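You operate a simulated robot arm through the tools that you are given. There is no shell and no other tool.

You run a simulated robot arm. Do the job below in one go: nothing can be reset, and whatever is moved stays where it is left.

## Task
Finish packing: small carton in the cardboard box, strap wound in, reel and box slid to the wall.
Where things are to end (x, y in the base frame): small carton within 0.06 m of [0.65, 0.4]; cardboard box within 0.04 m of [0.8, 0.29]; strap reel within 0.04 m of [0.82, 0.59].

It is judged by the outcome, as a careful person would: the job done as asked, and still so three seconds after it is handed in. It fails if anything else is knocked over, pushed out of place, dropped, spilled or broken.

## Robot
A 7-joint arm with a two-finger parallel gripper, fixed in place. Base frame: the origin is at the foot of the arm, x ahead of it, y to its left, z up; the work surface is at about z = 0.8. Lengths are in m, angles in degrees, forces in N, time in s.
Its first joint turns from -166.0 to 166.0 degrees. Payload 4.4 kg.
Tool frame: the origin (TCP) lies between the finger pads and is the grasp point; the fingertips stand 0.023 m ahead of it; z points along the fingers, y is the line along which they close. Largest opening 0.094 m; finger width 0.038, thickness 0.01; the body of the gripper, 0.054 by 0.096 m, starts 0.039 m behind the TCP.
Orientation is that of the tool frame in the base frame, as a unit quaternion [w, x, y, z]. With the fingers straight down and closing along the base's y, the tool's x points along the base's -x, its y along +y and its z along -z.

## Interface
- The arm moves only by the tool step_arm. Its argument "moves" is a list of rows, each an object (a shift or turn left out is 0, a gripper value left out holds the last) with "delta_rot": the turn, a rotation vector about the tool's x, y, z in degrees, a list of three; "dp": the shift along the tool's x, y, z in m, a list of three; "hand": the gripper command, from -1 (fully open) to 1 (shut), values between in proportion. In form: [{"delta_rot": [wx, wy, wz], "dp": [tx, ty, tz], "hand": hand}, ...]. A call has 1 to 20 rows; each row is the pose to reach, as a shift and turn from the pose commanded when the call began, along the tool's axes at that moment. Rows are played at 5 a second. More than 0.05 m and 8.6 degrees between two rows, or a gripper value outside its range, and nothing of the call is played. A pose out of reach is approached as far as the arm can. The call stops where the force on the tool passes 90 N (or 10 N more than at its start, if that is more) or the arm is blocked; 0.2 s more then pass. Each finger travels about 0.072 m/s and halts on what it meets, pressing with about 44 N; the grip force reading is that of the motor and also rises with nothing between the fingers. The clock runs only during rows and for 0.2 s after the last one: add rows that repeat a pose to give the fingers time. The reply holds the time, the measured pose of the TCP, the force on the tool along the base axes, the opening and the grip force, in the units named above and with some noise, with the torque about the TCP (base axes, N m) and any sound that the robot's microphone picked up.
- Cameras (640 x 400 px; columns grow to the right, rows downward): "scene" is fixed at [0.4016, 0.5027, 1.4001]; the picture's right is [-0.44, -0.90, 0.00], its down [-0.64, 0.31, -0.70] and it looks along [0.63, -0.31, -0.71] (base axes); focal length 234 px, centre (320, 200). "wrist" rides on the gripper at [0.086, 0.016, -0.075] in the tool frame; the picture's right is [-0.18, 0.98, 0.00], its down [-0.58, -0.11, -0.81] and it looks along [-0.79, -0.15, 0.59] (tool axes); focal length 243 px, centre (320, 200). There is no depth. A picture from a camera that has moved, and an enlarged one, comes with that camera's place and axes in the base frame and with its lens.
- camera(camera): a new picture of that camera. No time passes.
- close_up(camera, box): a new picture of the part [left, top, right, bottom] of that camera's present view, enlarged. No time passes.
- sign_off(): hands the job in; it is judged then, once.

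Places have to be worked out from the pictures, the camera data and where the tool is seen. Open the gripper and draw the arm clear of the work before you hand the job in, unless the task says otherwise.

The tools are called as name(argument=value, ...) on one line, values as JSON. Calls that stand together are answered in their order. step_arm: Moves the arm, as the interface text tells. Its arguments: {"type":"object","properties":{"moves":{"type":"array","items":{"type":"object","properties":{"delta_rot":{"type":"array","items":{"type":"number"}},"dp":{"type":"array","items":{"type":"number"}},"hand":{"type":"number"}}}}},"required":["moves"]} The other tools are called the same way: camera (camera) takes a picture; close_up (camera, box) takes an enlarged picture of a part of a camera's view; sign_off () hands the job in.

At the start:

```text
clock: 0.0
position: [0.5268, 0.3409, 1.2364]
tool_rot: [0.001, 0.001, 1.0, 0.0]
wrist_force: [0.0, -0.1, 0.6]
ft_torque: [0.0, 0.01, 0.01]
finger_gap: 0.0939
grasp_force: 0.0
```

scene: 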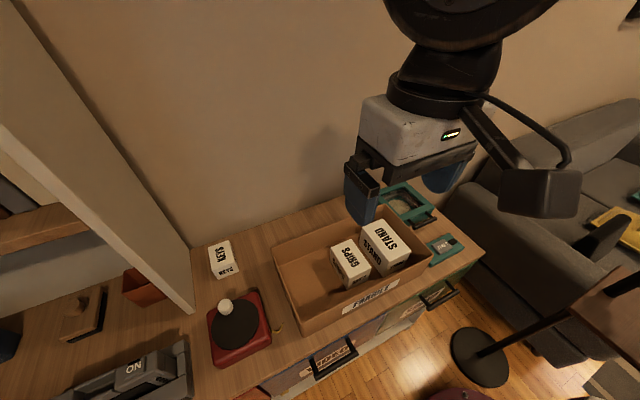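
wrist: 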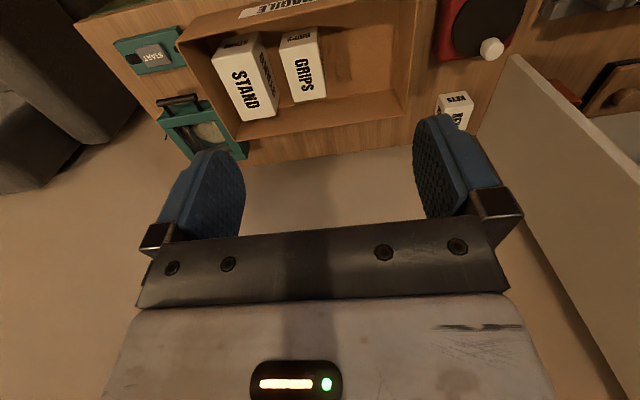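

I'll begin by taking enlarged views of the work area to identify the carton, the box and the reel.

close_up(camera="scene", box=[180, 220, 340, 380])

close_up(camera="scene", box=[260, 180, 500, 400])

close_up(camera="wrist", box=[100, 0, 560, 180])

close_up(camera="scene", box=[0, 240, 200, 400])

```text
2.50 times, centred on (260, 300) of scene
camera zoom: at [0.4016, 0.5027, 1.4001], right [-0.44, -0.9, 0.0], down [-0.64, 0.31, -0.7], along [0.63, -0.31, -0.71], focal length 584 px, centre (470, -50)
```

zoom: 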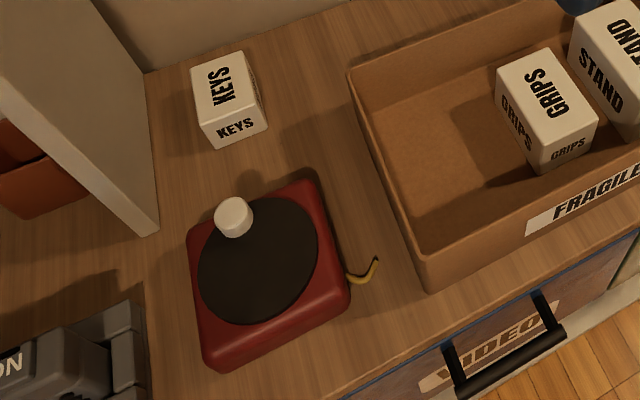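

```text
1.82 times, centred on (380, 290) of scene
camera zoom: at [0.4016, 0.5027, 1.4001], right [-0.44, -0.9, 0.0], down [-0.64, 0.31, -0.7], along [0.63, -0.31, -0.71], focal length 424 px, centre (211, 36)
```

zoom: 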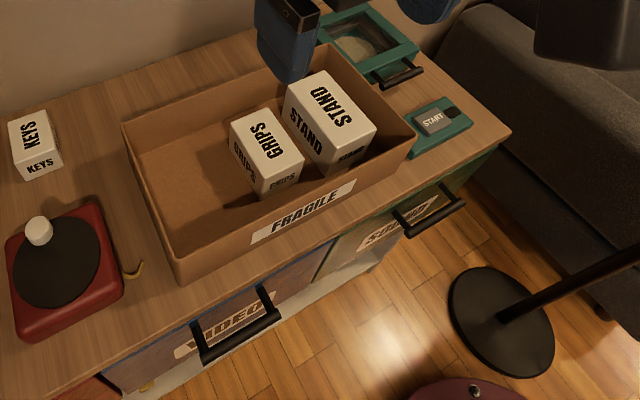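

```text
1.39 times, centred on (330, 90) of wrist
camera zoom: at [0.4389, 0.3568, 1.3105], right [0.19, 0.98, 0.0], down [0.58, -0.11, 0.81], along [0.79, -0.15, -0.59], focal length 338 px, centre (306, 353)
```

zoom: 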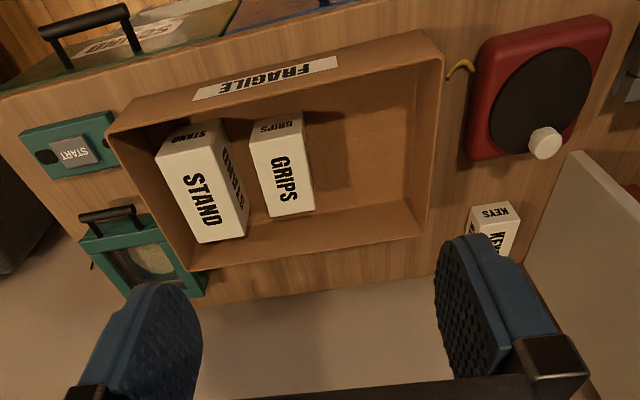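

```text
2.50 times, centred on (100, 320) of scene
camera zoom: at [0.4016, 0.5027, 1.4001], right [-0.44, -0.9, 0.0], down [-0.64, 0.31, -0.7], along [0.63, -0.31, -0.71], focal length 584 px, centre (870, -100)
```

zoom: 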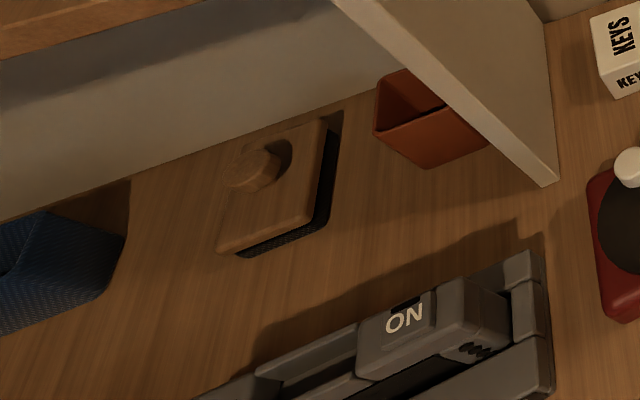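

The KEYS carton sits at about (0.82, 0.59), which is where the reel has to go. The reel is near (0.636, 0.594) and the box centre near (0.657, 0.29). I'll move up over the reel to see it and its strap up close.

step_arm(moves=[{"dp": [-0.005, 0.04, 0.02], "hand": -1}, {"dp": [-0.01, 0.08, 0.04]}, {"dp": [-0.015, 0.12, 0.06]}, {"dp": [-0.02, 0.16, 0.08]}, {"dp": [-0.025, 0.2, 0.1]}, {"dp": [-0.03, 0.23, 0.13]}, {"dp": [-0.038, 0.25, 0.16]}, {"dp": [-0.045, 0.267, 0.18]}, {"dp": [-0.045, 0.267, 0.18]}])

camera(camera="wrist")

close_up(camera="wrist", box=[180, 0, 480, 188])

camera(camera="scene")

```text
clock: 2.0
position: [0.572, 0.6081, 1.0566]
tool_rot: [0.001, 0.001, 1.0, 0.0]
wrist_force: [0.8, -0.4, 0.6]
ft_torque: [0.01, -0.01, -0.01]
finger_gap: 0.0938
grasp_force: 0.1
```

```text
taken
camera wrist: at [0.4844, 0.6237, 1.1313], right [0.18, 0.98, 0.0], down [0.58, -0.11, 0.81], along [0.79, -0.15, -0.59], focal length 243 px, centre (320, 200)
```

wrist: 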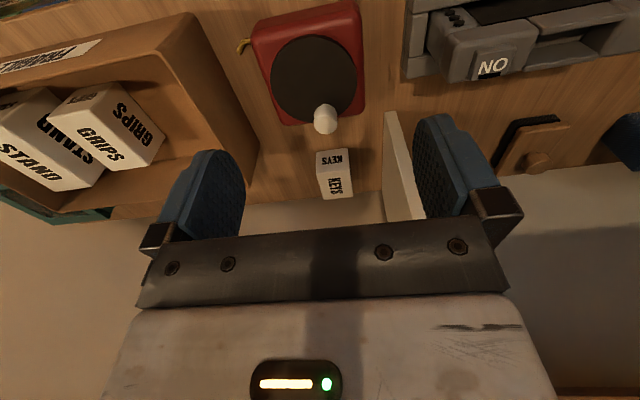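

```text
2.13 times, centred on (330, 94) of wrist
camera zoom: at [0.4844, 0.6237, 1.1313], right [0.18, 0.98, 0.0], down [0.58, -0.11, 0.81], along [0.79, -0.15, -0.59], focal length 516 px, centre (299, 426)
```

zoom: 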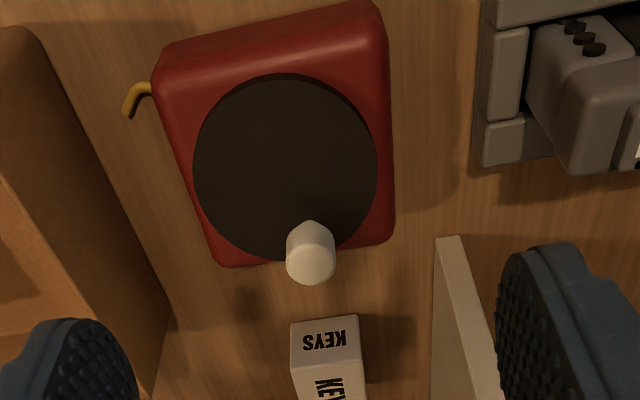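

```text
taken
```

scene: 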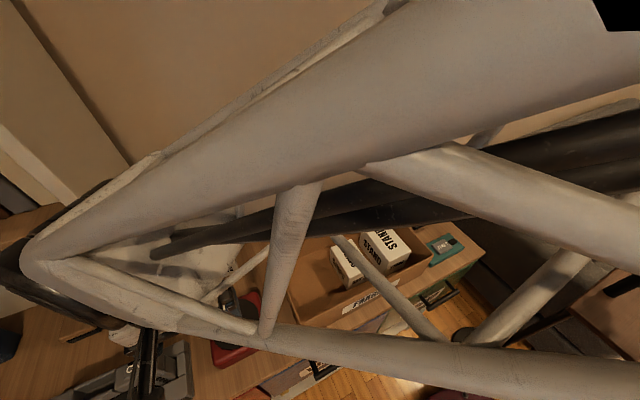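

The reel has a crank knob near (0.671, 0.599), with its top at z≈0.875, and a yellow strap tail coming out of its right-front side. I'll zoom in on the tail and the knob before turning anything.

close_up(camera="wrist", box=[220, 0, 380, 140])

close_up(camera="wrist", box=[225, 20, 285, 70])

close_up(camera="wrist", box=[0, 0, 260, 230])

```text
2.86 times, centred on (300, 70) of wrist
camera zoom: at [0.4844, 0.6237, 1.1313], right [0.18, 0.98, 0.0], down [0.58, -0.11, 0.81], along [0.79, -0.15, -0.59], focal length 693 px, centre (377, 571)
```

zoom: 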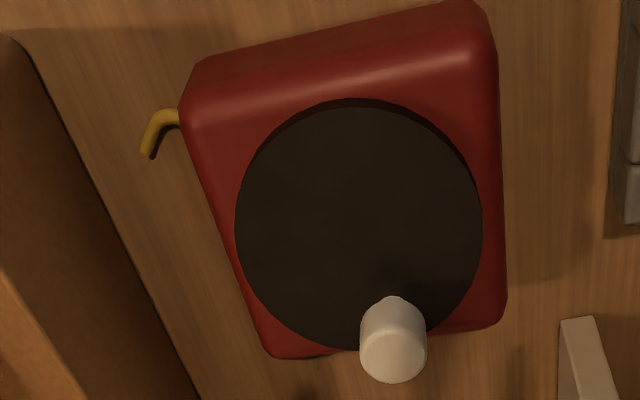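

```text
8.00 times, centred on (255, 45) of wrist
camera zoom: at [0.4844, 0.6237, 1.1313], right [0.18, 0.98, 0.0], down [0.58, -0.11, 0.81], along [0.79, -0.15, -0.59], focal length 1941 px, centre (840, 1440)
```

zoom: 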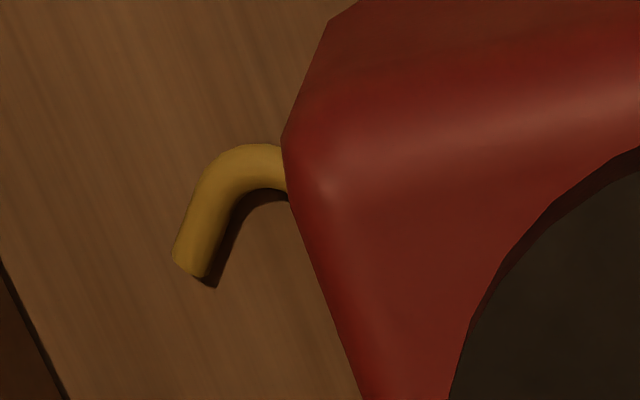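

```text
1.74 times, centred on (130, 115) of wrist
camera zoom: at [0.4844, 0.6237, 1.1313], right [0.18, 0.98, 0.0], down [0.58, -0.11, 0.81], along [0.79, -0.15, -0.59], focal length 422 px, centre (650, 348)
```

zoom: 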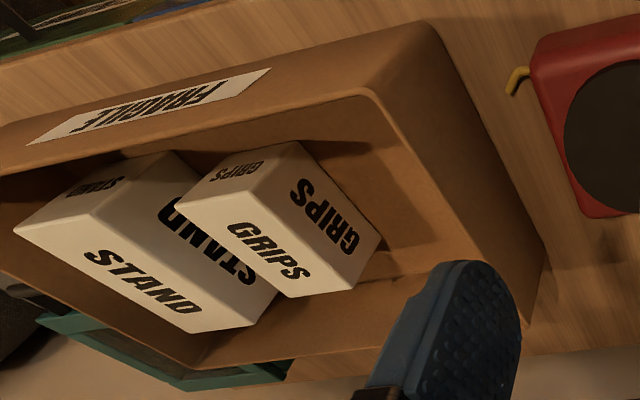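

The tail leaves the side at the front-right. I take the knob to be a vertical cylinder about 0.028 m across, from z≈0.843 to 0.875. I'll hover above it with the fingers partly closed and check the alignment.

step_arm(moves=[{"dp": [-0.03, -0.003, 0.03], "hand": -0.28}, {"dp": [-0.06, -0.006, 0.06]}, {"dp": [-0.085, -0.008, 0.09]}, {"dp": [-0.098, -0.009, 0.1266]}, {"dp": [-0.098, -0.009, 0.1266]}])

camera(camera="wrist")

camera(camera="scene")

```text
clock: 3.2
position: [0.6705, 0.5981, 0.9284]
tool_rot: [0.001, 0.001, 1.0, 0.0]
wrist_force: [0.4, -0.2, -0.4]
ft_torque: [0.01, 0.0, 0.02]
finger_gap: 0.0604
grasp_force: 0.0
```

```text
taken
camera wrist: at [0.5831, 0.6134, 1.0045], right [0.19, 0.98, 0.0], down [0.58, -0.11, 0.81], along [0.79, -0.15, -0.59], focal length 243 px, centre (320, 200)
```

wrist: 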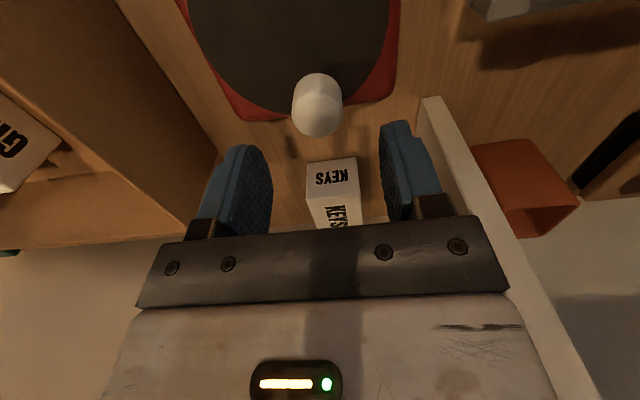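

```text
taken
```

scene: 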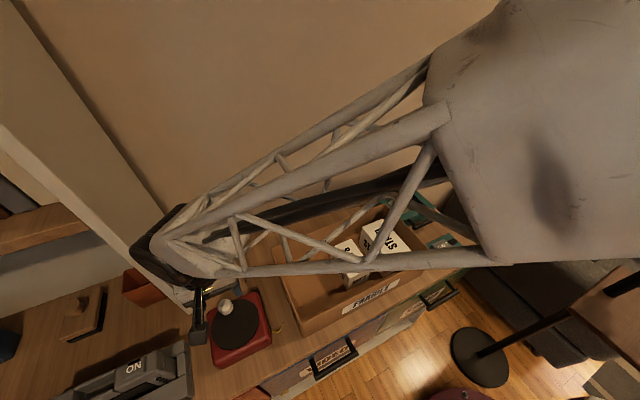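

The knob sits between the fingers at roughly (0.668, 0.596), with its top at z≈0.878. I'll go straight down around it and close.

step_arm(moves=[{"dp": [0.001, -0.001, 0.02], "hand": -0.28}, {"dp": [0.002, -0.002, 0.04]}, {"dp": [0.002, -0.002, 0.052]}, {"dp": [0.002, -0.002, 0.052], "hand": 0.6}, {"dp": [0.002, -0.002, 0.052], "hand": 0.6}, {"dp": [0.002, -0.002, 0.052], "hand": 0.6}])

camera(camera="wrist")

close_up(camera="scene", box=[180, 240, 310, 370])

```text
clock: 4.6
position: [0.6695, 0.5969, 0.8822]
tool_rot: [0.004, 0.001, 1.0, 0.003]
wrist_force: [32.1, -0.5, 71.8]
ft_torque: [-1.8, 0.46, 0.23]
finger_gap: 0.0392
grasp_force: 22.4
```

```text
taken
camera wrist: at [0.5821, 0.6129, 0.9569], right [0.19, 0.98, 0.01], down [0.58, -0.11, 0.81], along [0.8, -0.15, -0.59], focal length 243 px, centre (320, 200)
```

wrist: 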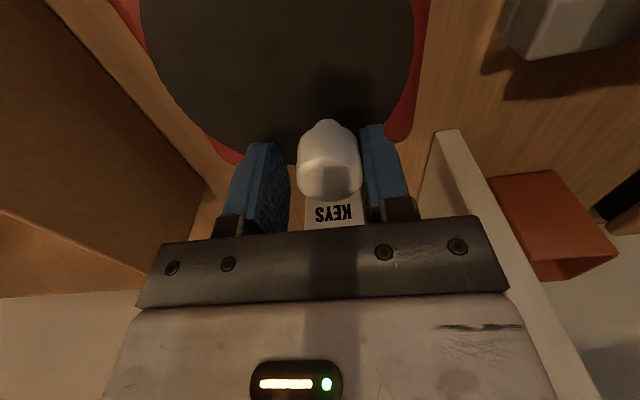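

```text
3.08 times, centred on (245, 305) of scene
camera zoom: at [0.4016, 0.5027, 1.4001], right [-0.44, -0.9, 0.0], down [-0.64, 0.31, -0.7], along [0.63, -0.31, -0.71], focal length 718 px, centre (551, -123)
```

zoom: 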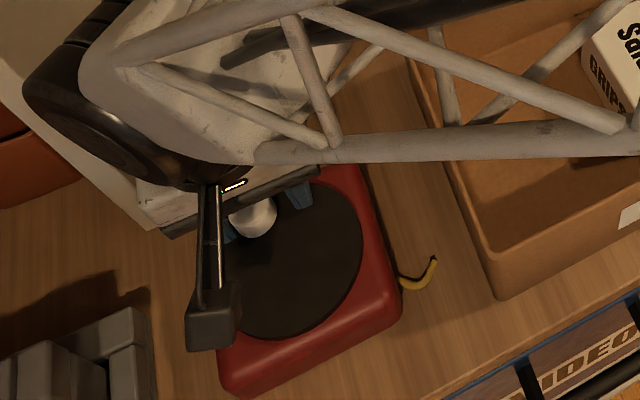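

The force reads 72 N downward because the fingertips are touching the disc at z≈0.859, so it is higher than I judged. I'll raise about 0.012 m to unload, keeping the gap loose, then close.

step_arm(moves=[{"dp": [0, 0, -0.006], "hand": 0.1}, {"dp": [0, 0, -0.012], "hand": 0.1}, {"dp": [0, 0, -0.012], "hand": 0.1}])

camera(camera="wrist")

```text
clock: 5.4
position: [0.6675, 0.5962, 0.8871]
tool_rot: [0.0, 0.0, 1.0, -0.001]
wrist_force: [-0.3, -0.5, 0.6]
ft_torque: [-0.02, 0.03, -0.03]
finger_gap: 0.0421
grasp_force: 0.1
```

```text
taken
camera wrist: at [0.5799, 0.6117, 0.9626], right [0.18, 0.98, 0.0], down [0.58, -0.11, 0.81], along [0.79, -0.15, -0.59], focal length 243 px, centre (320, 200)
```

wrist: 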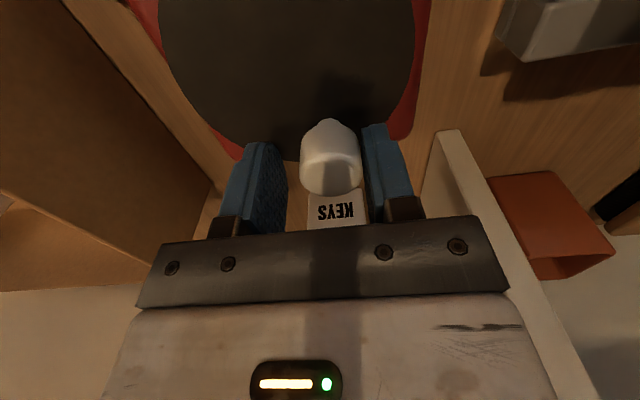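

The tool is unloaded now. The knob centre is about 4 mm toward +y from the grip centre, so I'll shift over, lower 2 mm and close on it.

step_arm(moves=[{"dp": [0, 0.004, 0.002], "hand": 0.1}, {"dp": [0, 0.004, 0.002], "hand": 0.6}, {"dp": [0, 0.004, 0.002], "hand": 0.6}, {"dp": [0, 0.004, 0.002], "hand": 0.6}])

camera(camera="wrist")

close_up(camera="scene", box=[180, 240, 310, 370])

```text
clock: 6.4
position: [0.6681, 0.6002, 0.8862]
tool_rot: [-0.001, 0.001, 1.0, 0.0]
wrist_force: [-0.8, -0.4, 0.8]
ft_torque: [0.14, -0.18, -0.02]
finger_gap: 0.0276
grasp_force: 43.9
```

```text
taken
camera wrist: at [0.5802, 0.616, 0.9617], right [0.19, 0.98, 0.0], down [0.58, -0.11, 0.81], along [0.79, -0.15, -0.59], focal length 243 px, centre (320, 200)
```

wrist: 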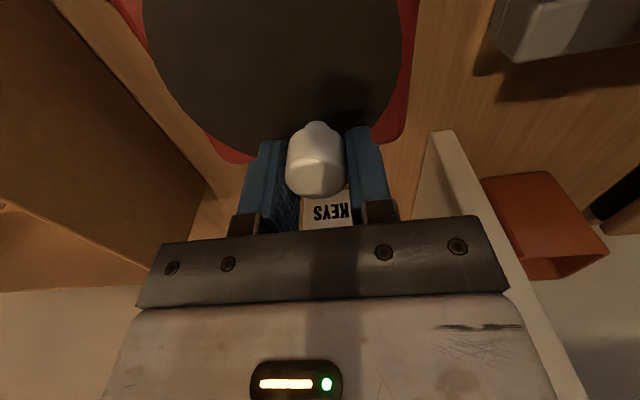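

```text
3.08 times, centred on (245, 305) of scene
camera zoom: at [0.4016, 0.5027, 1.4001], right [-0.44, -0.9, 0.0], down [-0.64, 0.31, -0.7], along [0.63, -0.31, -0.71], focal length 718 px, centre (551, -123)
```

zoom: 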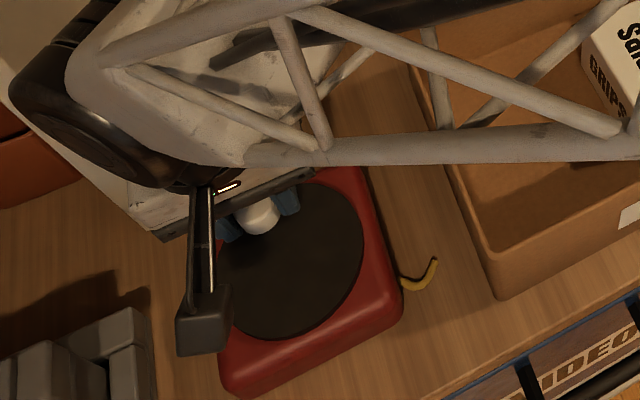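

The knob is gripped (gap 0.0276 m, 44 N) at (0.668, 0.600), and I put the disc centre near (0.628, 0.593). From where the tail leaves, clockwise seen from above should wind it in, so I'll turn about 50° that way and see what the tail does.

step_arm(moves=[{"dp": [-0.0005, -0.0035, 0], "hand": 0.6}, {"dp": [-0.0006, -0.007, 0]}, {"dp": [-0.0005, -0.0105, 0]}, {"dp": [0, -0.0141, 0]}, {"dp": [0.0008, -0.0175, 0]}, {"dp": [0.0019, -0.0209, 0]}, {"dp": [0.0032, -0.0242, 0]}, {"dp": [0.0048, -0.0273, 0]}, {"dp": [0.0068, -0.0302, 0]}, {"dp": [0.0089, -0.0331, 0]}])

camera(camera="wrist")

close_up(camera="scene", box=[180, 240, 310, 370])

```text
clock: 8.6
position: [0.6594, 0.5678, 0.8871]
tool_rot: [0.001, 0.001, 1.0, 0.0]
wrist_force: [-0.7, 0.2, -0.1]
ft_torque: [0.07, -0.33, 0.0]
finger_gap: 0.0277
grasp_force: 44.0
```

```text
taken
camera wrist: at [0.5714, 0.5832, 0.9619], right [0.19, 0.98, 0.0], down [0.58, -0.11, 0.81], along [0.79, -0.15, -0.59], focal length 243 px, centre (320, 200)
```

wrist: 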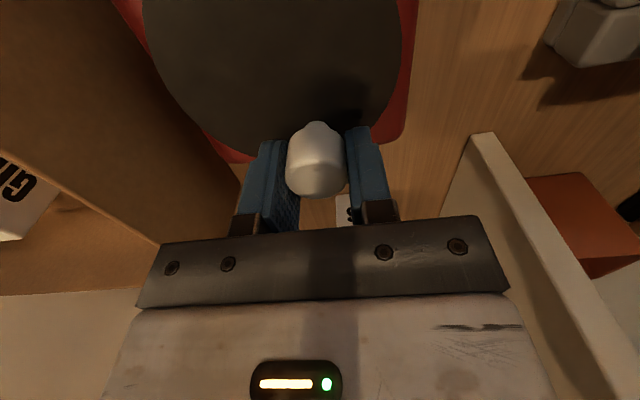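

```text
3.08 times, centred on (245, 305) of scene
camera zoom: at [0.4016, 0.5027, 1.4001], right [-0.44, -0.9, 0.0], down [-0.64, 0.31, -0.7], along [0.63, -0.31, -0.71], focal length 718 px, centre (551, -123)
```

zoom: 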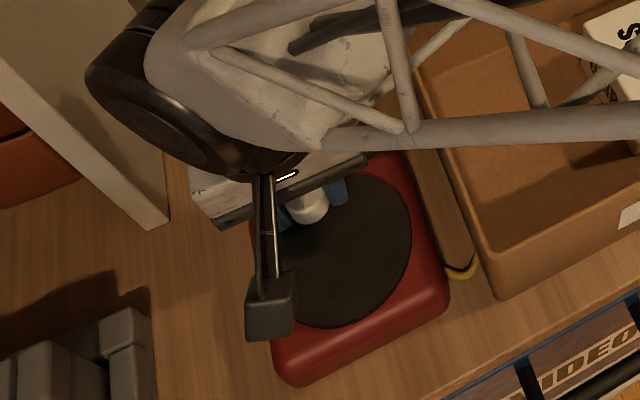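

The whole reel slid with my grip and the knob did not turn relative to the tool. The hard grip locks the knob against rotating, so the tool has to yaw along with the crank. First I'll slide the reel back where it was, away from the box.

step_arm(moves=[{"dp": [-0.002, 0.007, 0], "hand": 0.6}, {"dp": [-0.004, 0.014, 0]}, {"dp": [-0.006, 0.021, 0]}, {"dp": [-0.008, 0.028, 0]}, {"dp": [-0.0089, 0.033, 0]}])

camera(camera="wrist")

close_up(camera="scene", box=[180, 240, 310, 370])

```text
clock: 9.8
position: [0.6676, 0.6014, 0.8857]
tool_rot: [0.001, 0.001, 1.0, 0.001]
wrist_force: [0.2, -1.1, -0.2]
ft_torque: [0.08, -0.25, 0.02]
finger_gap: 0.0273
grasp_force: 44.7
```

```text
taken
camera wrist: at [0.5804, 0.6168, 0.9619], right [0.19, 0.98, 0.0], down [0.58, -0.11, 0.81], along [0.79, -0.15, -0.59], focal length 243 px, centre (320, 200)
```

wrist: 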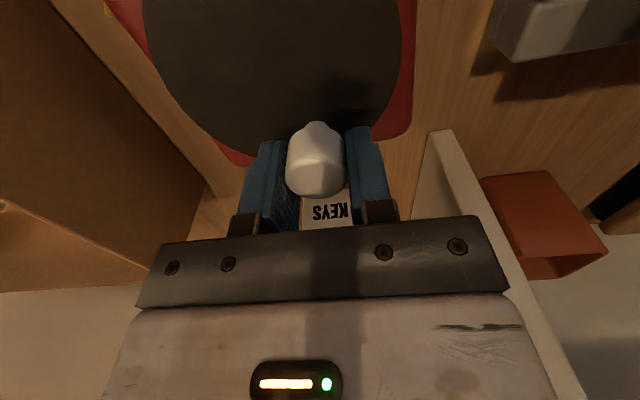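

```text
3.08 times, centred on (245, 305) of scene
camera zoom: at [0.4016, 0.5027, 1.4001], right [-0.44, -0.9, 0.0], down [-0.64, 0.31, -0.7], along [0.63, -0.31, -0.71], focal length 718 px, centre (551, -123)
```

zoom: 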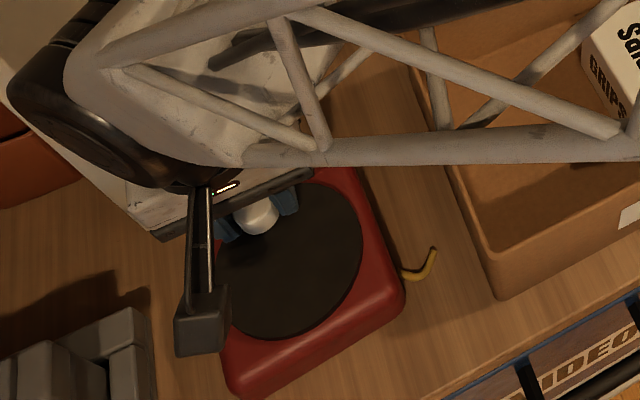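

The reel is back in place. Now I'll turn clockwise with the tool yawing along the arc and a light downward press to hold the base, about 40° as a test.

step_arm(moves=[{"dp": [0, 0, 0.002], "hand": 0.6}, {"delta_rot": [0, 0, 4], "dp": [-0.0003, -0.0028, 0.002]}, {"delta_rot": [0, 0, 8], "dp": [-0.0006, -0.0056, 0.002]}, {"delta_rot": [0, 0, 12], "dp": [-0.0006, -0.0084, 0.002]}, {"delta_rot": [0, 0, 16], "dp": [-0.0004, -0.0112, 0.002]}, {"delta_rot": [0, 0, 20], "dp": [0, -0.014, 0.002]}, {"delta_rot": [0, 0, 24], "dp": [0.0006, -0.0168, 0.002]}, {"delta_rot": [0, 0, 28], "dp": [0.0014, -0.0195, 0.002]}, {"delta_rot": [0, 0, 32], "dp": [0.0024, -0.0222, 0.002]}, {"delta_rot": [0, 0, 36], "dp": [0.0035, -0.0248, 0.002]}, {"delta_rot": [0, 0, 40], "dp": [0.0048, -0.0273, 0.002]}])

camera(camera="wrist")

close_up(camera="scene", box=[180, 240, 310, 370])

```text
clock: 12.2
position: [0.6639, 0.5742, 0.8864]
tool_rot: [0.001, 0.343, 0.939, 0.002]
wrist_force: [15.5, 3.8, 41.2]
ft_torque: [0.07, 0.43, -0.42]
finger_gap: 0.0277
grasp_force: 44.3
```

```text
taken
camera wrist: at [0.6073, 0.6416, 0.9615], right [0.77, 0.63, 0.0], down [0.37, -0.46, 0.81], along [0.51, -0.62, -0.59], focal length 243 px, centre (320, 200)
```

wrist: 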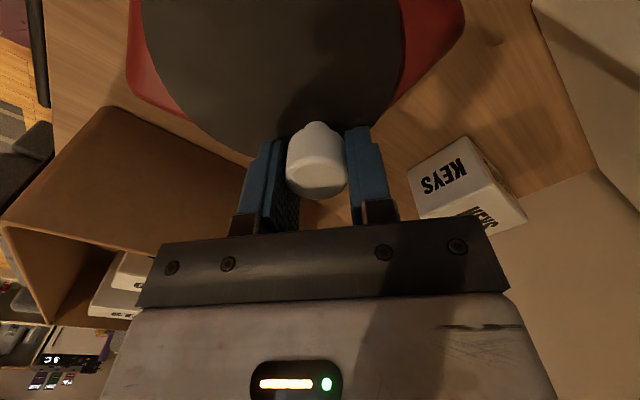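

```text
3.08 times, centred on (245, 305) of scene
camera zoom: at [0.4016, 0.5027, 1.4001], right [-0.44, -0.9, 0.0], down [-0.64, 0.31, -0.7], along [0.63, -0.31, -0.71], focal length 718 px, centre (551, -123)
```

zoom: 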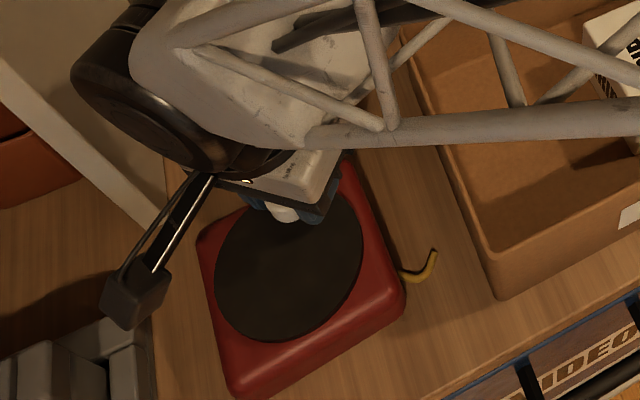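

The crank turned with the tool and the base stayed put. I'll zoom in on the tail to see whether its length is changing.

close_up(camera="scene", box=[240, 290, 300, 350])

```text
6.67 times, centred on (270, 320) of scene
camera zoom: at [0.4016, 0.5027, 1.4001], right [-0.44, -0.9, 0.0], down [-0.64, 0.31, -0.7], along [0.63, -0.31, -0.71], focal length 1556 px, centre (653, -600)
```

zoom: 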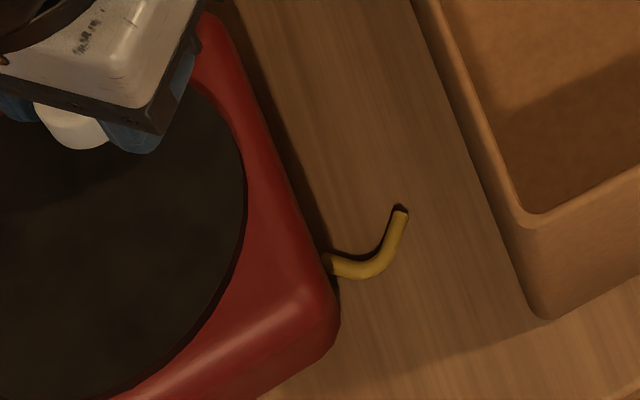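

I'll keep winding clockwise on the same arc, another 80°, then compare the tail with this reference view.

step_arm(moves=[{"delta_rot": [0, 0, 5], "dp": [-0.0006, -0.0035, 0], "hand": 0.6}, {"delta_rot": [0, 0, 10], "dp": [-0.0009, -0.0071, 0]}, {"delta_rot": [0, 0, 15], "dp": [-0.0008, -0.0107, 0]}, {"delta_rot": [0, 0, 20], "dp": [-0.0005, -0.0143, 0]}, {"delta_rot": [0, 0, 25], "dp": [0.0002, -0.0178, 0]}, {"delta_rot": [0, 0, 30], "dp": [0.0011, -0.0213, 0]}, {"delta_rot": [0, 0, 35], "dp": [0.0024, -0.0246, 0]}, {"delta_rot": [0, 0, 40], "dp": [0.0039, -0.0279, 0]}, {"delta_rot": [0, 0, 45], "dp": [0.0058, -0.031, 0]}, {"delta_rot": [0, 0, 50], "dp": [0.0079, -0.0339, 0]}, {"delta_rot": [0, 0, 55], "dp": [0.0102, -0.0366, 0]}, {"delta_rot": [0, 0, 60], "dp": [0.0128, -0.0392, 0]}, {"delta_rot": [0, 0, 65], "dp": [0.0156, -0.0414, 0]}, {"delta_rot": [0, 0, 70], "dp": [0.0185, -0.0435, 0]}, {"delta_rot": [0, 0, 75], "dp": [0.0217, -0.0452, 0]}, {"delta_rot": [0, 0, 80], "dp": [0.0249, -0.0467, 0]}])

camera(camera="wrist")

close_up(camera="scene", box=[240, 290, 300, 350])

close_up(camera="scene", box=[180, 240, 310, 370])

```text
clock: 15.6
position: [0.6147, 0.5537, 0.8851]
tool_rot: [0.0, 0.866, 0.499, 0.001]
wrist_force: [6.7, -3.4, 21.6]
ft_torque: [0.42, 0.06, -0.25]
finger_gap: 0.0278
grasp_force: 44.3
```

```text
taken
camera wrist: at [0.6709, 0.6193, 0.9603], right [0.76, -0.65, 0.0], down [-0.39, -0.45, 0.81], along [-0.53, -0.61, -0.59], focal length 243 px, centre (320, 200)
```

wrist: 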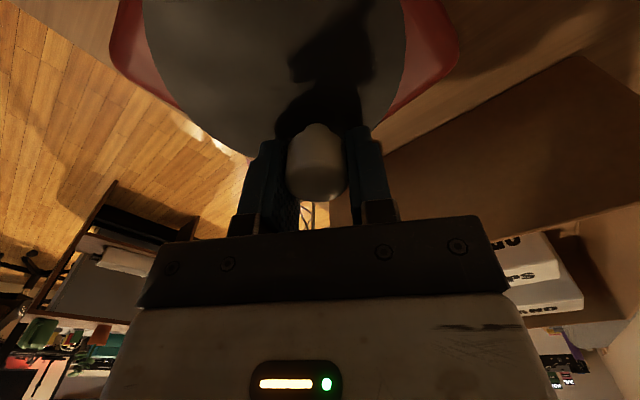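

```text
6.67 times, centred on (270, 320) of scene
camera zoom: at [0.4016, 0.5027, 1.4001], right [-0.44, -0.9, 0.0], down [-0.64, 0.31, -0.7], along [0.63, -0.31, -0.71], focal length 1556 px, centre (653, -600)
```

zoom: 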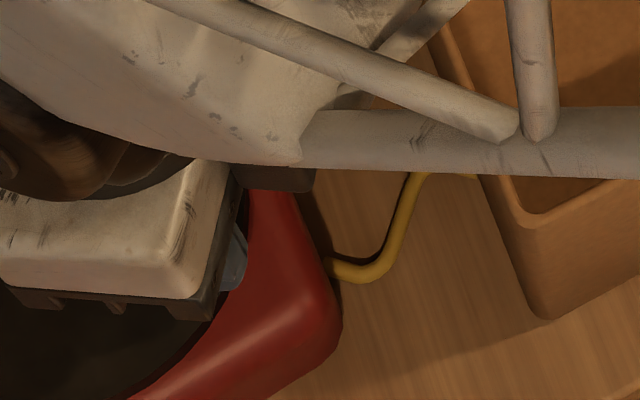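

```text
3.08 times, centred on (245, 305) of scene
camera zoom: at [0.4016, 0.5027, 1.4001], right [-0.44, -0.9, 0.0], down [-0.64, 0.31, -0.7], along [0.63, -0.31, -0.71], focal length 718 px, centre (551, -123)
```

zoom: 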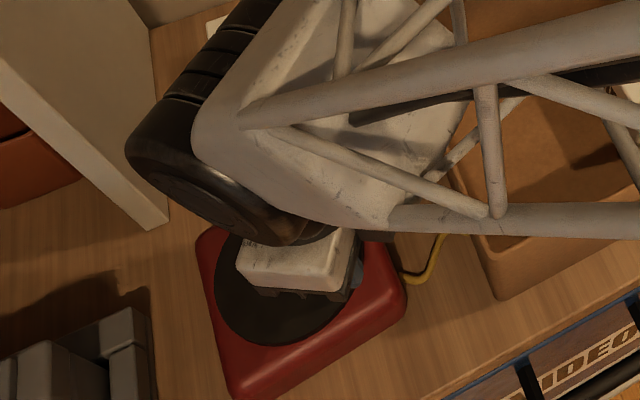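

The tail has become clearly longer (it now reaches the box), so clockwise pays strap out. I'll reverse counter-clockwise for 120°, back to the start angle.

step_arm(moves=[{"delta_rot": [0, 0, -6], "dp": [0.0011, 0.0042, 0], "hand": 0.6}, {"delta_rot": [0, 0, -12], "dp": [0.0026, 0.0082, 0]}, {"delta_rot": [0, 0, -18], "dp": [0.0046, 0.012, 0]}, {"delta_rot": [0, 0, -24], "dp": [0.0069, 0.0157, 0]}, {"delta_rot": [0, 0, -30], "dp": [0.0096, 0.019, 0]}, {"delta_rot": [0, 0, -36], "dp": [0.0127, 0.0221, 0]}, {"delta_rot": [0, 0, -42], "dp": [0.016, 0.0248, 0]}, {"delta_rot": [0, 0, -48], "dp": [0.0197, 0.0271, 0]}, {"delta_rot": [0, 0, -54], "dp": [0.0235, 0.0291, 0]}, {"delta_rot": [0, 0, -60], "dp": [0.0275, 0.0307, 0]}, {"delta_rot": [0, 0, -66], "dp": [0.0317, 0.0318, 0]}, {"delta_rot": [0, 0, -72], "dp": [0.0359, 0.0325, 0]}, {"delta_rot": [0, 0, -78], "dp": [0.0402, 0.0327, 0]}, {"delta_rot": [0, 0, -84], "dp": [0.0445, 0.0325, 0]}, {"delta_rot": [0, 0, -90], "dp": [0.0488, 0.0318, 0]}, {"delta_rot": [0, 0, -96], "dp": [0.053, 0.0307, 0]}, {"delta_rot": [0, 0, -102], "dp": [0.057, 0.0292, 0]}, {"delta_rot": [0, 0, -108], "dp": [0.0608, 0.0272, 0]}, {"delta_rot": [0, 0, -114], "dp": [0.0645, 0.0249, 0]}, {"delta_rot": [0, 0, -120], "dp": [0.0678, 0.0222, 0]}])

close_up(camera="scene", box=[240, 290, 300, 350])

camera(camera="wrist")

```text
clock: 19.8
position: [0.6666, 0.6006, 0.8849]
tool_rot: [0.001, 0.0, 1.0, 0.0]
wrist_force: [4.5, 0.0, 3.4]
ft_torque: [0.01, -0.88, 0.03]
finger_gap: 0.0277
grasp_force: 43.7
```

```text
6.67 times, centred on (270, 320) of scene
camera zoom: at [0.4016, 0.5027, 1.4001], right [-0.44, -0.9, 0.0], down [-0.64, 0.31, -0.7], along [0.63, -0.31, -0.71], focal length 1556 px, centre (653, -600)
```

zoom: 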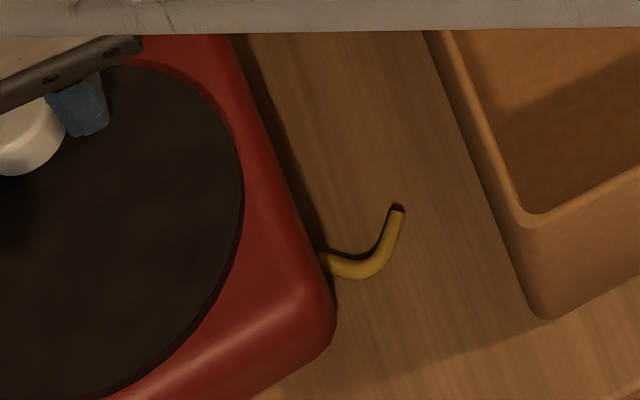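

```text
taken
camera wrist: at [0.5801, 0.6167, 0.9599], right [0.18, 0.98, 0.0], down [0.58, -0.11, 0.81], along [0.79, -0.15, -0.59], focal length 243 px, centre (320, 200)
```

wrist: 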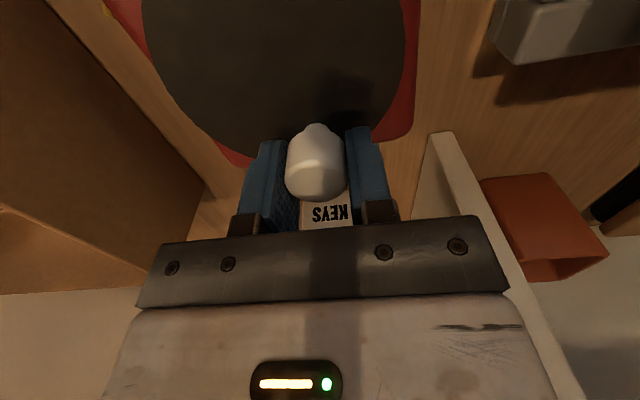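

Back at the start angle the tail is short again, as it was at first. I'll go on counter-clockwise another 120° to wind the rest in.

step_arm(moves=[{"delta_rot": [0, 0, -6], "dp": [0.0011, 0.0042, 0.001], "hand": 0.6}, {"delta_rot": [0, 0, -12], "dp": [0.0026, 0.0082, 0.001]}, {"delta_rot": [0, 0, -18], "dp": [0.0046, 0.012, 0.001]}, {"delta_rot": [0, 0, -24], "dp": [0.0069, 0.0157, 0.001]}, {"delta_rot": [0, 0, -30], "dp": [0.0096, 0.019, 0.001]}, {"delta_rot": [0, 0, -36], "dp": [0.0127, 0.0221, 0.001]}, {"delta_rot": [0, 0, -42], "dp": [0.016, 0.0248, 0.001]}, {"delta_rot": [0, 0, -48], "dp": [0.0197, 0.0271, 0.001]}, {"delta_rot": [0, 0, -54], "dp": [0.0235, 0.0291, 0.001]}, {"delta_rot": [0, 0, -60], "dp": [0.0275, 0.0307, 0.001]}, {"delta_rot": [0, 0, -66], "dp": [0.0317, 0.0318, 0.001]}, {"delta_rot": [0, 0, -72], "dp": [0.0359, 0.0325, 0.001]}, {"delta_rot": [0, 0, -78], "dp": [0.0402, 0.0327, 0.001]}, {"delta_rot": [0, 0, -84], "dp": [0.0445, 0.0325, 0.001]}, {"delta_rot": [0, 0, -90], "dp": [0.0488, 0.0318, 0.001]}, {"delta_rot": [0, 0, -96], "dp": [0.053, 0.0307, 0.001]}, {"delta_rot": [0, 0, -102], "dp": [0.057, 0.0292, 0.001]}, {"delta_rot": [0, 0, -108], "dp": [0.0608, 0.0272, 0.001]}, {"delta_rot": [0, 0, -114], "dp": [0.0645, 0.0249, 0.001]}, {"delta_rot": [0, 0, -120], "dp": [0.0678, 0.0222, 0.001]}])

close_up(camera="scene", box=[240, 290, 300, 350])

camera(camera="wrist")

close_up(camera="scene", box=[180, 240, 310, 370])

```text
clock: 24.0
position: [0.5991, 0.6239, 0.8841]
tool_rot: [-0.001, 0.866, -0.5, 0.0]
wrist_force: [14.3, -9.9, 37.0]
ft_torque: [-0.46, -0.04, 0.07]
finger_gap: 0.0274
grasp_force: 43.9
```

```text
6.67 times, centred on (270, 320) of scene
camera zoom: at [0.4016, 0.5027, 1.4001], right [-0.44, -0.9, 0.0], down [-0.64, 0.31, -0.7], along [0.63, -0.31, -0.71], focal length 1556 px, centre (653, -600)
```

zoom: 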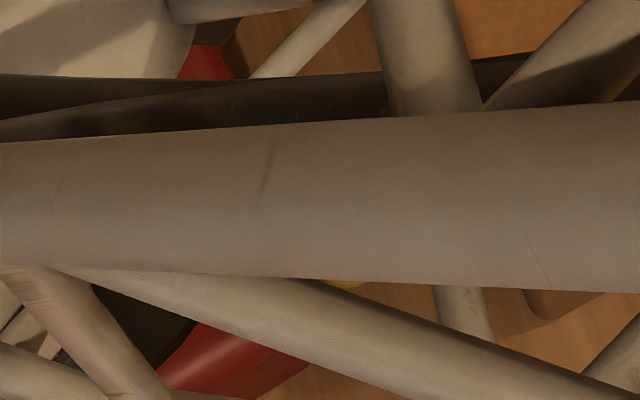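

```text
taken
camera wrist: at [0.6278, 0.5398, 0.9595], right [-0.94, -0.33, 0.0], down [-0.2, 0.56, 0.81], along [-0.27, 0.76, -0.59], focal length 243 px, centre (320, 200)
```

wrist: 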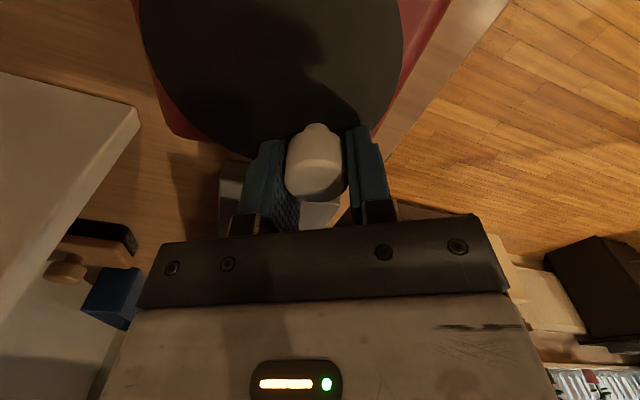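

```text
3.08 times, centred on (245, 305) of scene
camera zoom: at [0.4016, 0.5027, 1.4001], right [-0.44, -0.9, 0.0], down [-0.64, 0.31, -0.7], along [0.63, -0.31, -0.71], focal length 718 px, centre (551, -123)
```

zoom: 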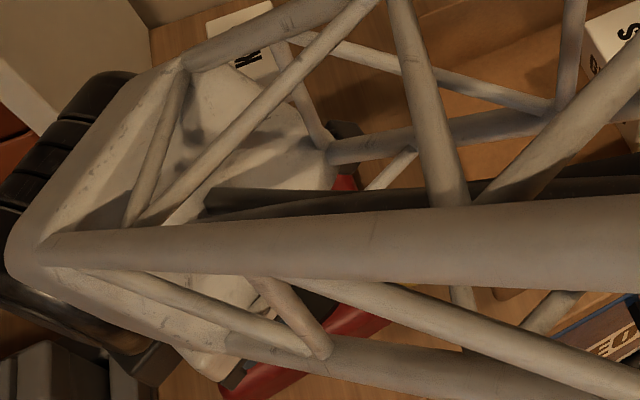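

The torque stayed low, so I haven't reached a stop, but the arm hides the tail. I'll release, lift, yaw back to neutral and look at the tail.

step_arm(moves=[{"dp": [0, 0, -0.002], "hand": -0.1}, {"dp": [0, 0, -0.002], "hand": -0.1}, {"dp": [0, 0, -0.005], "hand": -0.1}, {"dp": [0, 0, -0.04]}, {"dp": [0, 0, -0.08]}, {"delta_rot": [0, 0, 8], "dp": [0, 0.002, -0.09]}, {"delta_rot": [0, 0, 16], "dp": [0, 0.004, -0.1]}, {"delta_rot": [0, 0, 24], "dp": [0, 0.006, -0.11]}, {"delta_rot": [0, 0, 32], "dp": [0, 0.008, -0.12]}, {"delta_rot": [0, 0, 40], "dp": [0, 0.01, -0.13]}, {"delta_rot": [0, 0, 48], "dp": [0.001, 0.012, -0.135]}, {"delta_rot": [0, 0, 56], "dp": [0.001, 0.014, -0.14]}, {"delta_rot": [0, 0, 64], "dp": [0.001, 0.016, -0.145]}, {"delta_rot": [0, 0, 72], "dp": [0.001, 0.018, -0.15]}, {"delta_rot": [0, 0, 80], "dp": [0.001, 0.02, -0.155]}, {"delta_rot": [0, 0, 88], "dp": [0.002, 0.022, -0.16]}, {"delta_rot": [0, 0, 96], "dp": [0.002, 0.024, -0.163]}, {"delta_rot": [0, 0, 104], "dp": [0.002, 0.026, -0.166]}, {"delta_rot": [0, 0, 112], "dp": [0.002, 0.028, -0.166]}, {"delta_rot": [0, 0, 120], "dp": [0.002, 0.029, -0.166]}])

camera(camera="wrist")

close_up(camera="wrist", box=[220, 0, 380, 140])

close_up(camera="scene", box=[180, 240, 310, 370])

```text
clock: 28.2
position: [0.5744, 0.609, 1.0499]
tool_rot: [0.0, 0.002, 1.0, 0.0]
wrist_force: [-0.3, -0.4, 0.9]
ft_torque: [0.0, -0.02, -0.01]
finger_gap: 0.0517
grasp_force: 0.1
```

```text
taken
camera wrist: at [0.4877, 0.6235, 1.125], right [0.19, 0.98, 0.0], down [0.58, -0.11, 0.81], along [0.79, -0.15, -0.59], focal length 243 px, centre (320, 200)
```

wrist: 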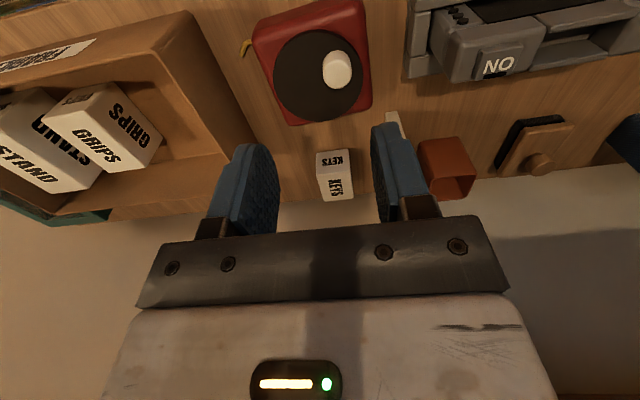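

```text
2.86 times, centred on (300, 70) of wrist
camera zoom: at [0.4877, 0.6235, 1.125], right [0.19, 0.98, 0.0], down [0.58, -0.11, 0.81], along [0.79, -0.15, -0.59], focal length 693 px, centre (377, 571)
```

zoom: 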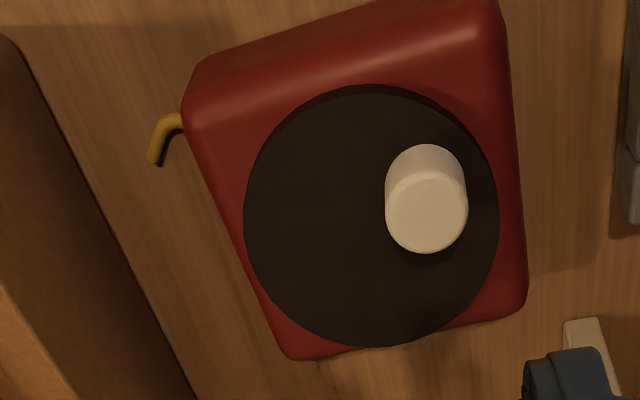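

```text
3.08 times, centred on (245, 305) of scene
camera zoom: at [0.4016, 0.5027, 1.4001], right [-0.44, -0.9, 0.0], down [-0.64, 0.31, -0.7], along [0.63, -0.31, -0.71], focal length 718 px, centre (551, -123)
```

zoom: 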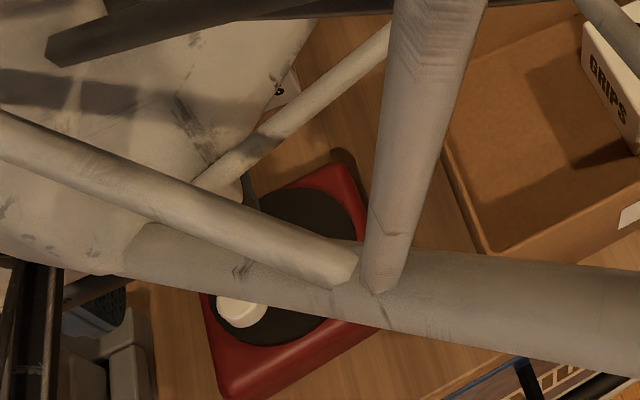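

The tail looks the same after 120° counter-clockwise, so the strap may need more turns. From this view the knob is near (0.604, 0.617). I'll come back over it with the yaw wound the other way, which gives me a long counter-clockwise stroke.

step_arm(moves=[{"delta_rot": [0, 0, 8], "dp": [-0.002, 0.001, 0.005], "hand": -0.28}, {"delta_rot": [0, 0, 16], "dp": [-0.004, 0.001, 0.01]}, {"delta_rot": [0, 0, 24], "dp": [-0.006, 0.002, 0.015]}, {"delta_rot": [0, 0, 32], "dp": [-0.008, 0.002, 0.02]}, {"delta_rot": [0, 0, 40], "dp": [-0.01, 0.003, 0.025]}, {"delta_rot": [0, 0, 48], "dp": [-0.012, 0.003, 0.03]}, {"delta_rot": [0, 0, 56], "dp": [-0.014, 0.004, 0.035]}, {"delta_rot": [0, 0, 64], "dp": [-0.016, 0.004, 0.04]}, {"delta_rot": [0, 0, 72], "dp": [-0.018, 0.005, 0.05]}, {"delta_rot": [0, 0, 80], "dp": [-0.02, 0.005, 0.06]}, {"delta_rot": [0, 0, 88], "dp": [-0.022, 0.006, 0.07]}, {"delta_rot": [0, 0, 96], "dp": [-0.024, 0.006, 0.08]}, {"delta_rot": [0, 0, 104], "dp": [-0.026, 0.007, 0.09]}, {"delta_rot": [0, 0, 112], "dp": [-0.028, 0.008, 0.105]}, {"delta_rot": [0, 0, 120], "dp": [-0.029, 0.008, 0.115]}, {"delta_rot": [0, 0, 120], "dp": [-0.029, 0.008, 0.115]}])

camera(camera="wrist")

close_up(camera="scene", box=[180, 240, 310, 370])

```text
clock: 31.6
position: [0.6042, 0.6145, 0.9336]
tool_rot: [0.001, 0.866, 0.499, 0.0]
wrist_force: [0.0, 0.5, -0.5]
ft_torque: [0.01, 0.03, -0.04]
finger_gap: 0.0602
grasp_force: 0.0
```

```text
taken
camera wrist: at [0.6614, 0.6816, 1.0092], right [0.76, -0.65, 0.0], down [-0.39, -0.45, 0.81], along [-0.53, -0.61, -0.59], focal length 243 px, centre (320, 200)
```

wrist: 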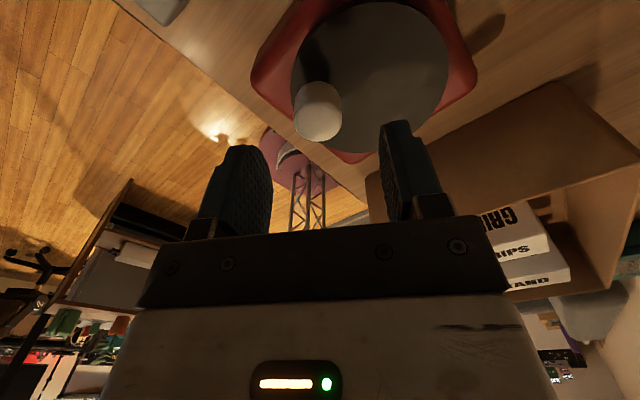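

```text
3.08 times, centred on (245, 305) of scene
camera zoom: at [0.4016, 0.5027, 1.4001], right [-0.44, -0.9, 0.0], down [-0.64, 0.31, -0.7], along [0.63, -0.31, -0.71], focal length 718 px, centre (551, -123)
```

zoom: 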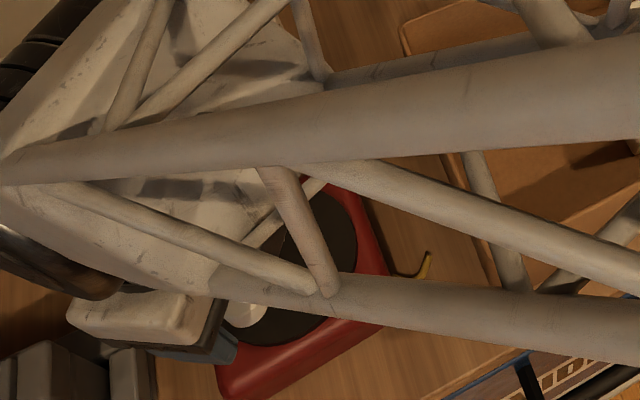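

The knob is centred between the fingers. I'll go down to TCP z≈0.887 and close.

step_arm(moves=[{"dp": [0, 0, 0.02], "hand": -0.28}, {"dp": [0, 0, 0.038]}, {"dp": [0, 0, 0.046]}, {"dp": [0, 0, 0.046], "hand": 0.6}, {"dp": [0, 0, 0.046], "hand": 0.6}, {"dp": [0, 0, 0.046], "hand": 0.6}])

camera(camera="wrist")

```text
clock: 33.0
position: [0.6027, 0.6132, 0.8883]
tool_rot: [0.0, 0.866, 0.499, 0.0]
wrist_force: [-0.5, 3.5, 0.4]
ft_torque: [0.17, -0.08, 0.02]
finger_gap: 0.0272
grasp_force: 44.2
```

```text
taken
camera wrist: at [0.6601, 0.6805, 0.9637], right [0.76, -0.65, 0.0], down [-0.39, -0.45, 0.81], along [-0.52, -0.61, -0.59], focal length 243 px, centre (320, 200)
```

wrist: 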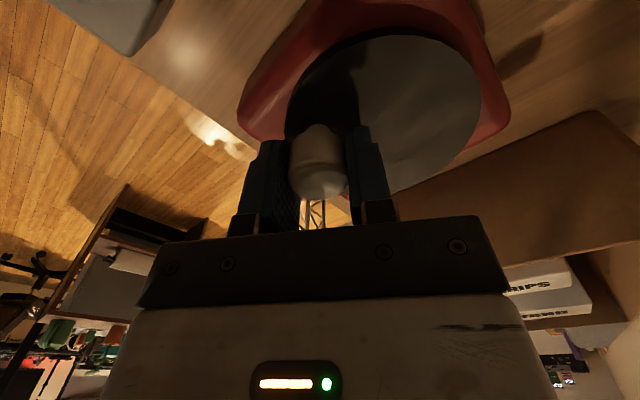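

Gripped. I'll wind counter-clockwise 120° with a light downward press, then check the tail.

step_arm(moves=[{"delta_rot": [0, 0, -6], "dp": [-0.0033, -0.0004, 0.002], "hand": 0.6}, {"delta_rot": [0, 0, -12], "dp": [-0.0067, -0.0004, 0.002]}, {"delta_rot": [0, 0, -18], "dp": [-0.01, 0, 0.002]}, {"delta_rot": [0, 0, -24], "dp": [-0.0133, 0.0006, 0.002]}, {"delta_rot": [0, 0, -30], "dp": [-0.0164, 0.0017, 0.002]}, {"delta_rot": [0, 0, -36], "dp": [-0.0195, 0.003, 0.002]}, {"delta_rot": [0, 0, -42], "dp": [-0.0224, 0.0047, 0.002]}, {"delta_rot": [0, 0, -48], "dp": [-0.0251, 0.0066, 0.002]}, {"delta_rot": [0, 0, -54], "dp": [-0.0276, 0.0089, 0.002]}, {"delta_rot": [0, 0, -60], "dp": [-0.0298, 0.0113, 0.002]}, {"delta_rot": [0, 0, -66], "dp": [-0.0318, 0.014, 0.002]}, {"delta_rot": [0, 0, -72], "dp": [-0.0335, 0.0169, 0.002]}, {"delta_rot": [0, 0, -78], "dp": [-0.0349, 0.02, 0.002]}, {"delta_rot": [0, 0, -84], "dp": [-0.0359, 0.0231, 0.002]}, {"delta_rot": [0, 0, -90], "dp": [-0.0366, 0.0264, 0.002]}, {"delta_rot": [0, 0, -96], "dp": [-0.037, 0.0297, 0.002]}, {"delta_rot": [0, 0, -102], "dp": [-0.037, 0.0331, 0.002]}, {"delta_rot": [0, 0, -108], "dp": [-0.0366, 0.0364, 0.002]}, {"delta_rot": [0, 0, -114], "dp": [-0.036, 0.0396, 0.002]}, {"delta_rot": [0, 0, -120], "dp": [-0.0349, 0.0428, 0.002]}])

camera(camera="wrist")

close_up(camera="scene", box=[180, 240, 310, 370])

```text
clock: 37.2
position: [0.6246, 0.562, 0.8842]
tool_rot: [0.0, -0.001, 1.0, -0.001]
wrist_force: [0.1, -0.7, -9.0]
ft_torque: [-0.33, 0.06, 0.02]
finger_gap: 0.0272
grasp_force: 43.8
```

```text
taken
camera wrist: at [0.5365, 0.5786, 0.9608], right [0.18, 0.98, 0.0], down [0.58, -0.11, 0.81], along [0.79, -0.15, -0.59], focal length 243 px, centre (320, 200)
```

wrist: 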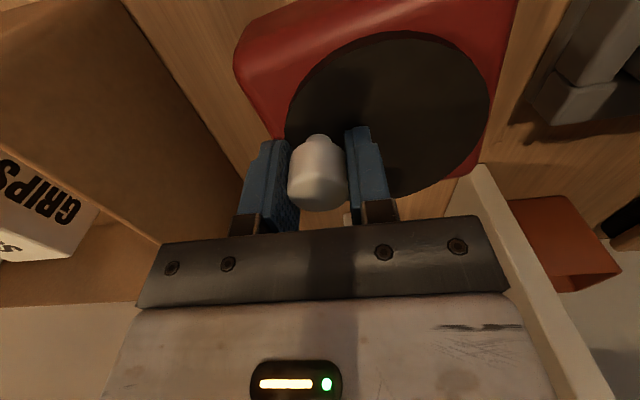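

```text
3.08 times, centred on (245, 305) of scene
camera zoom: at [0.4016, 0.5027, 1.4001], right [-0.44, -0.9, 0.0], down [-0.64, 0.31, -0.7], along [0.63, -0.31, -0.71], focal length 718 px, centre (551, -123)
```

zoom: 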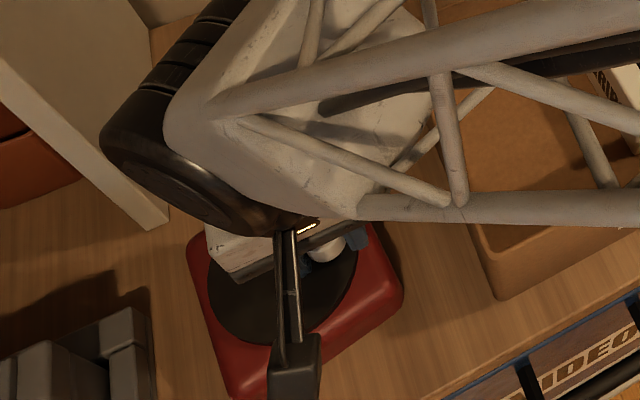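

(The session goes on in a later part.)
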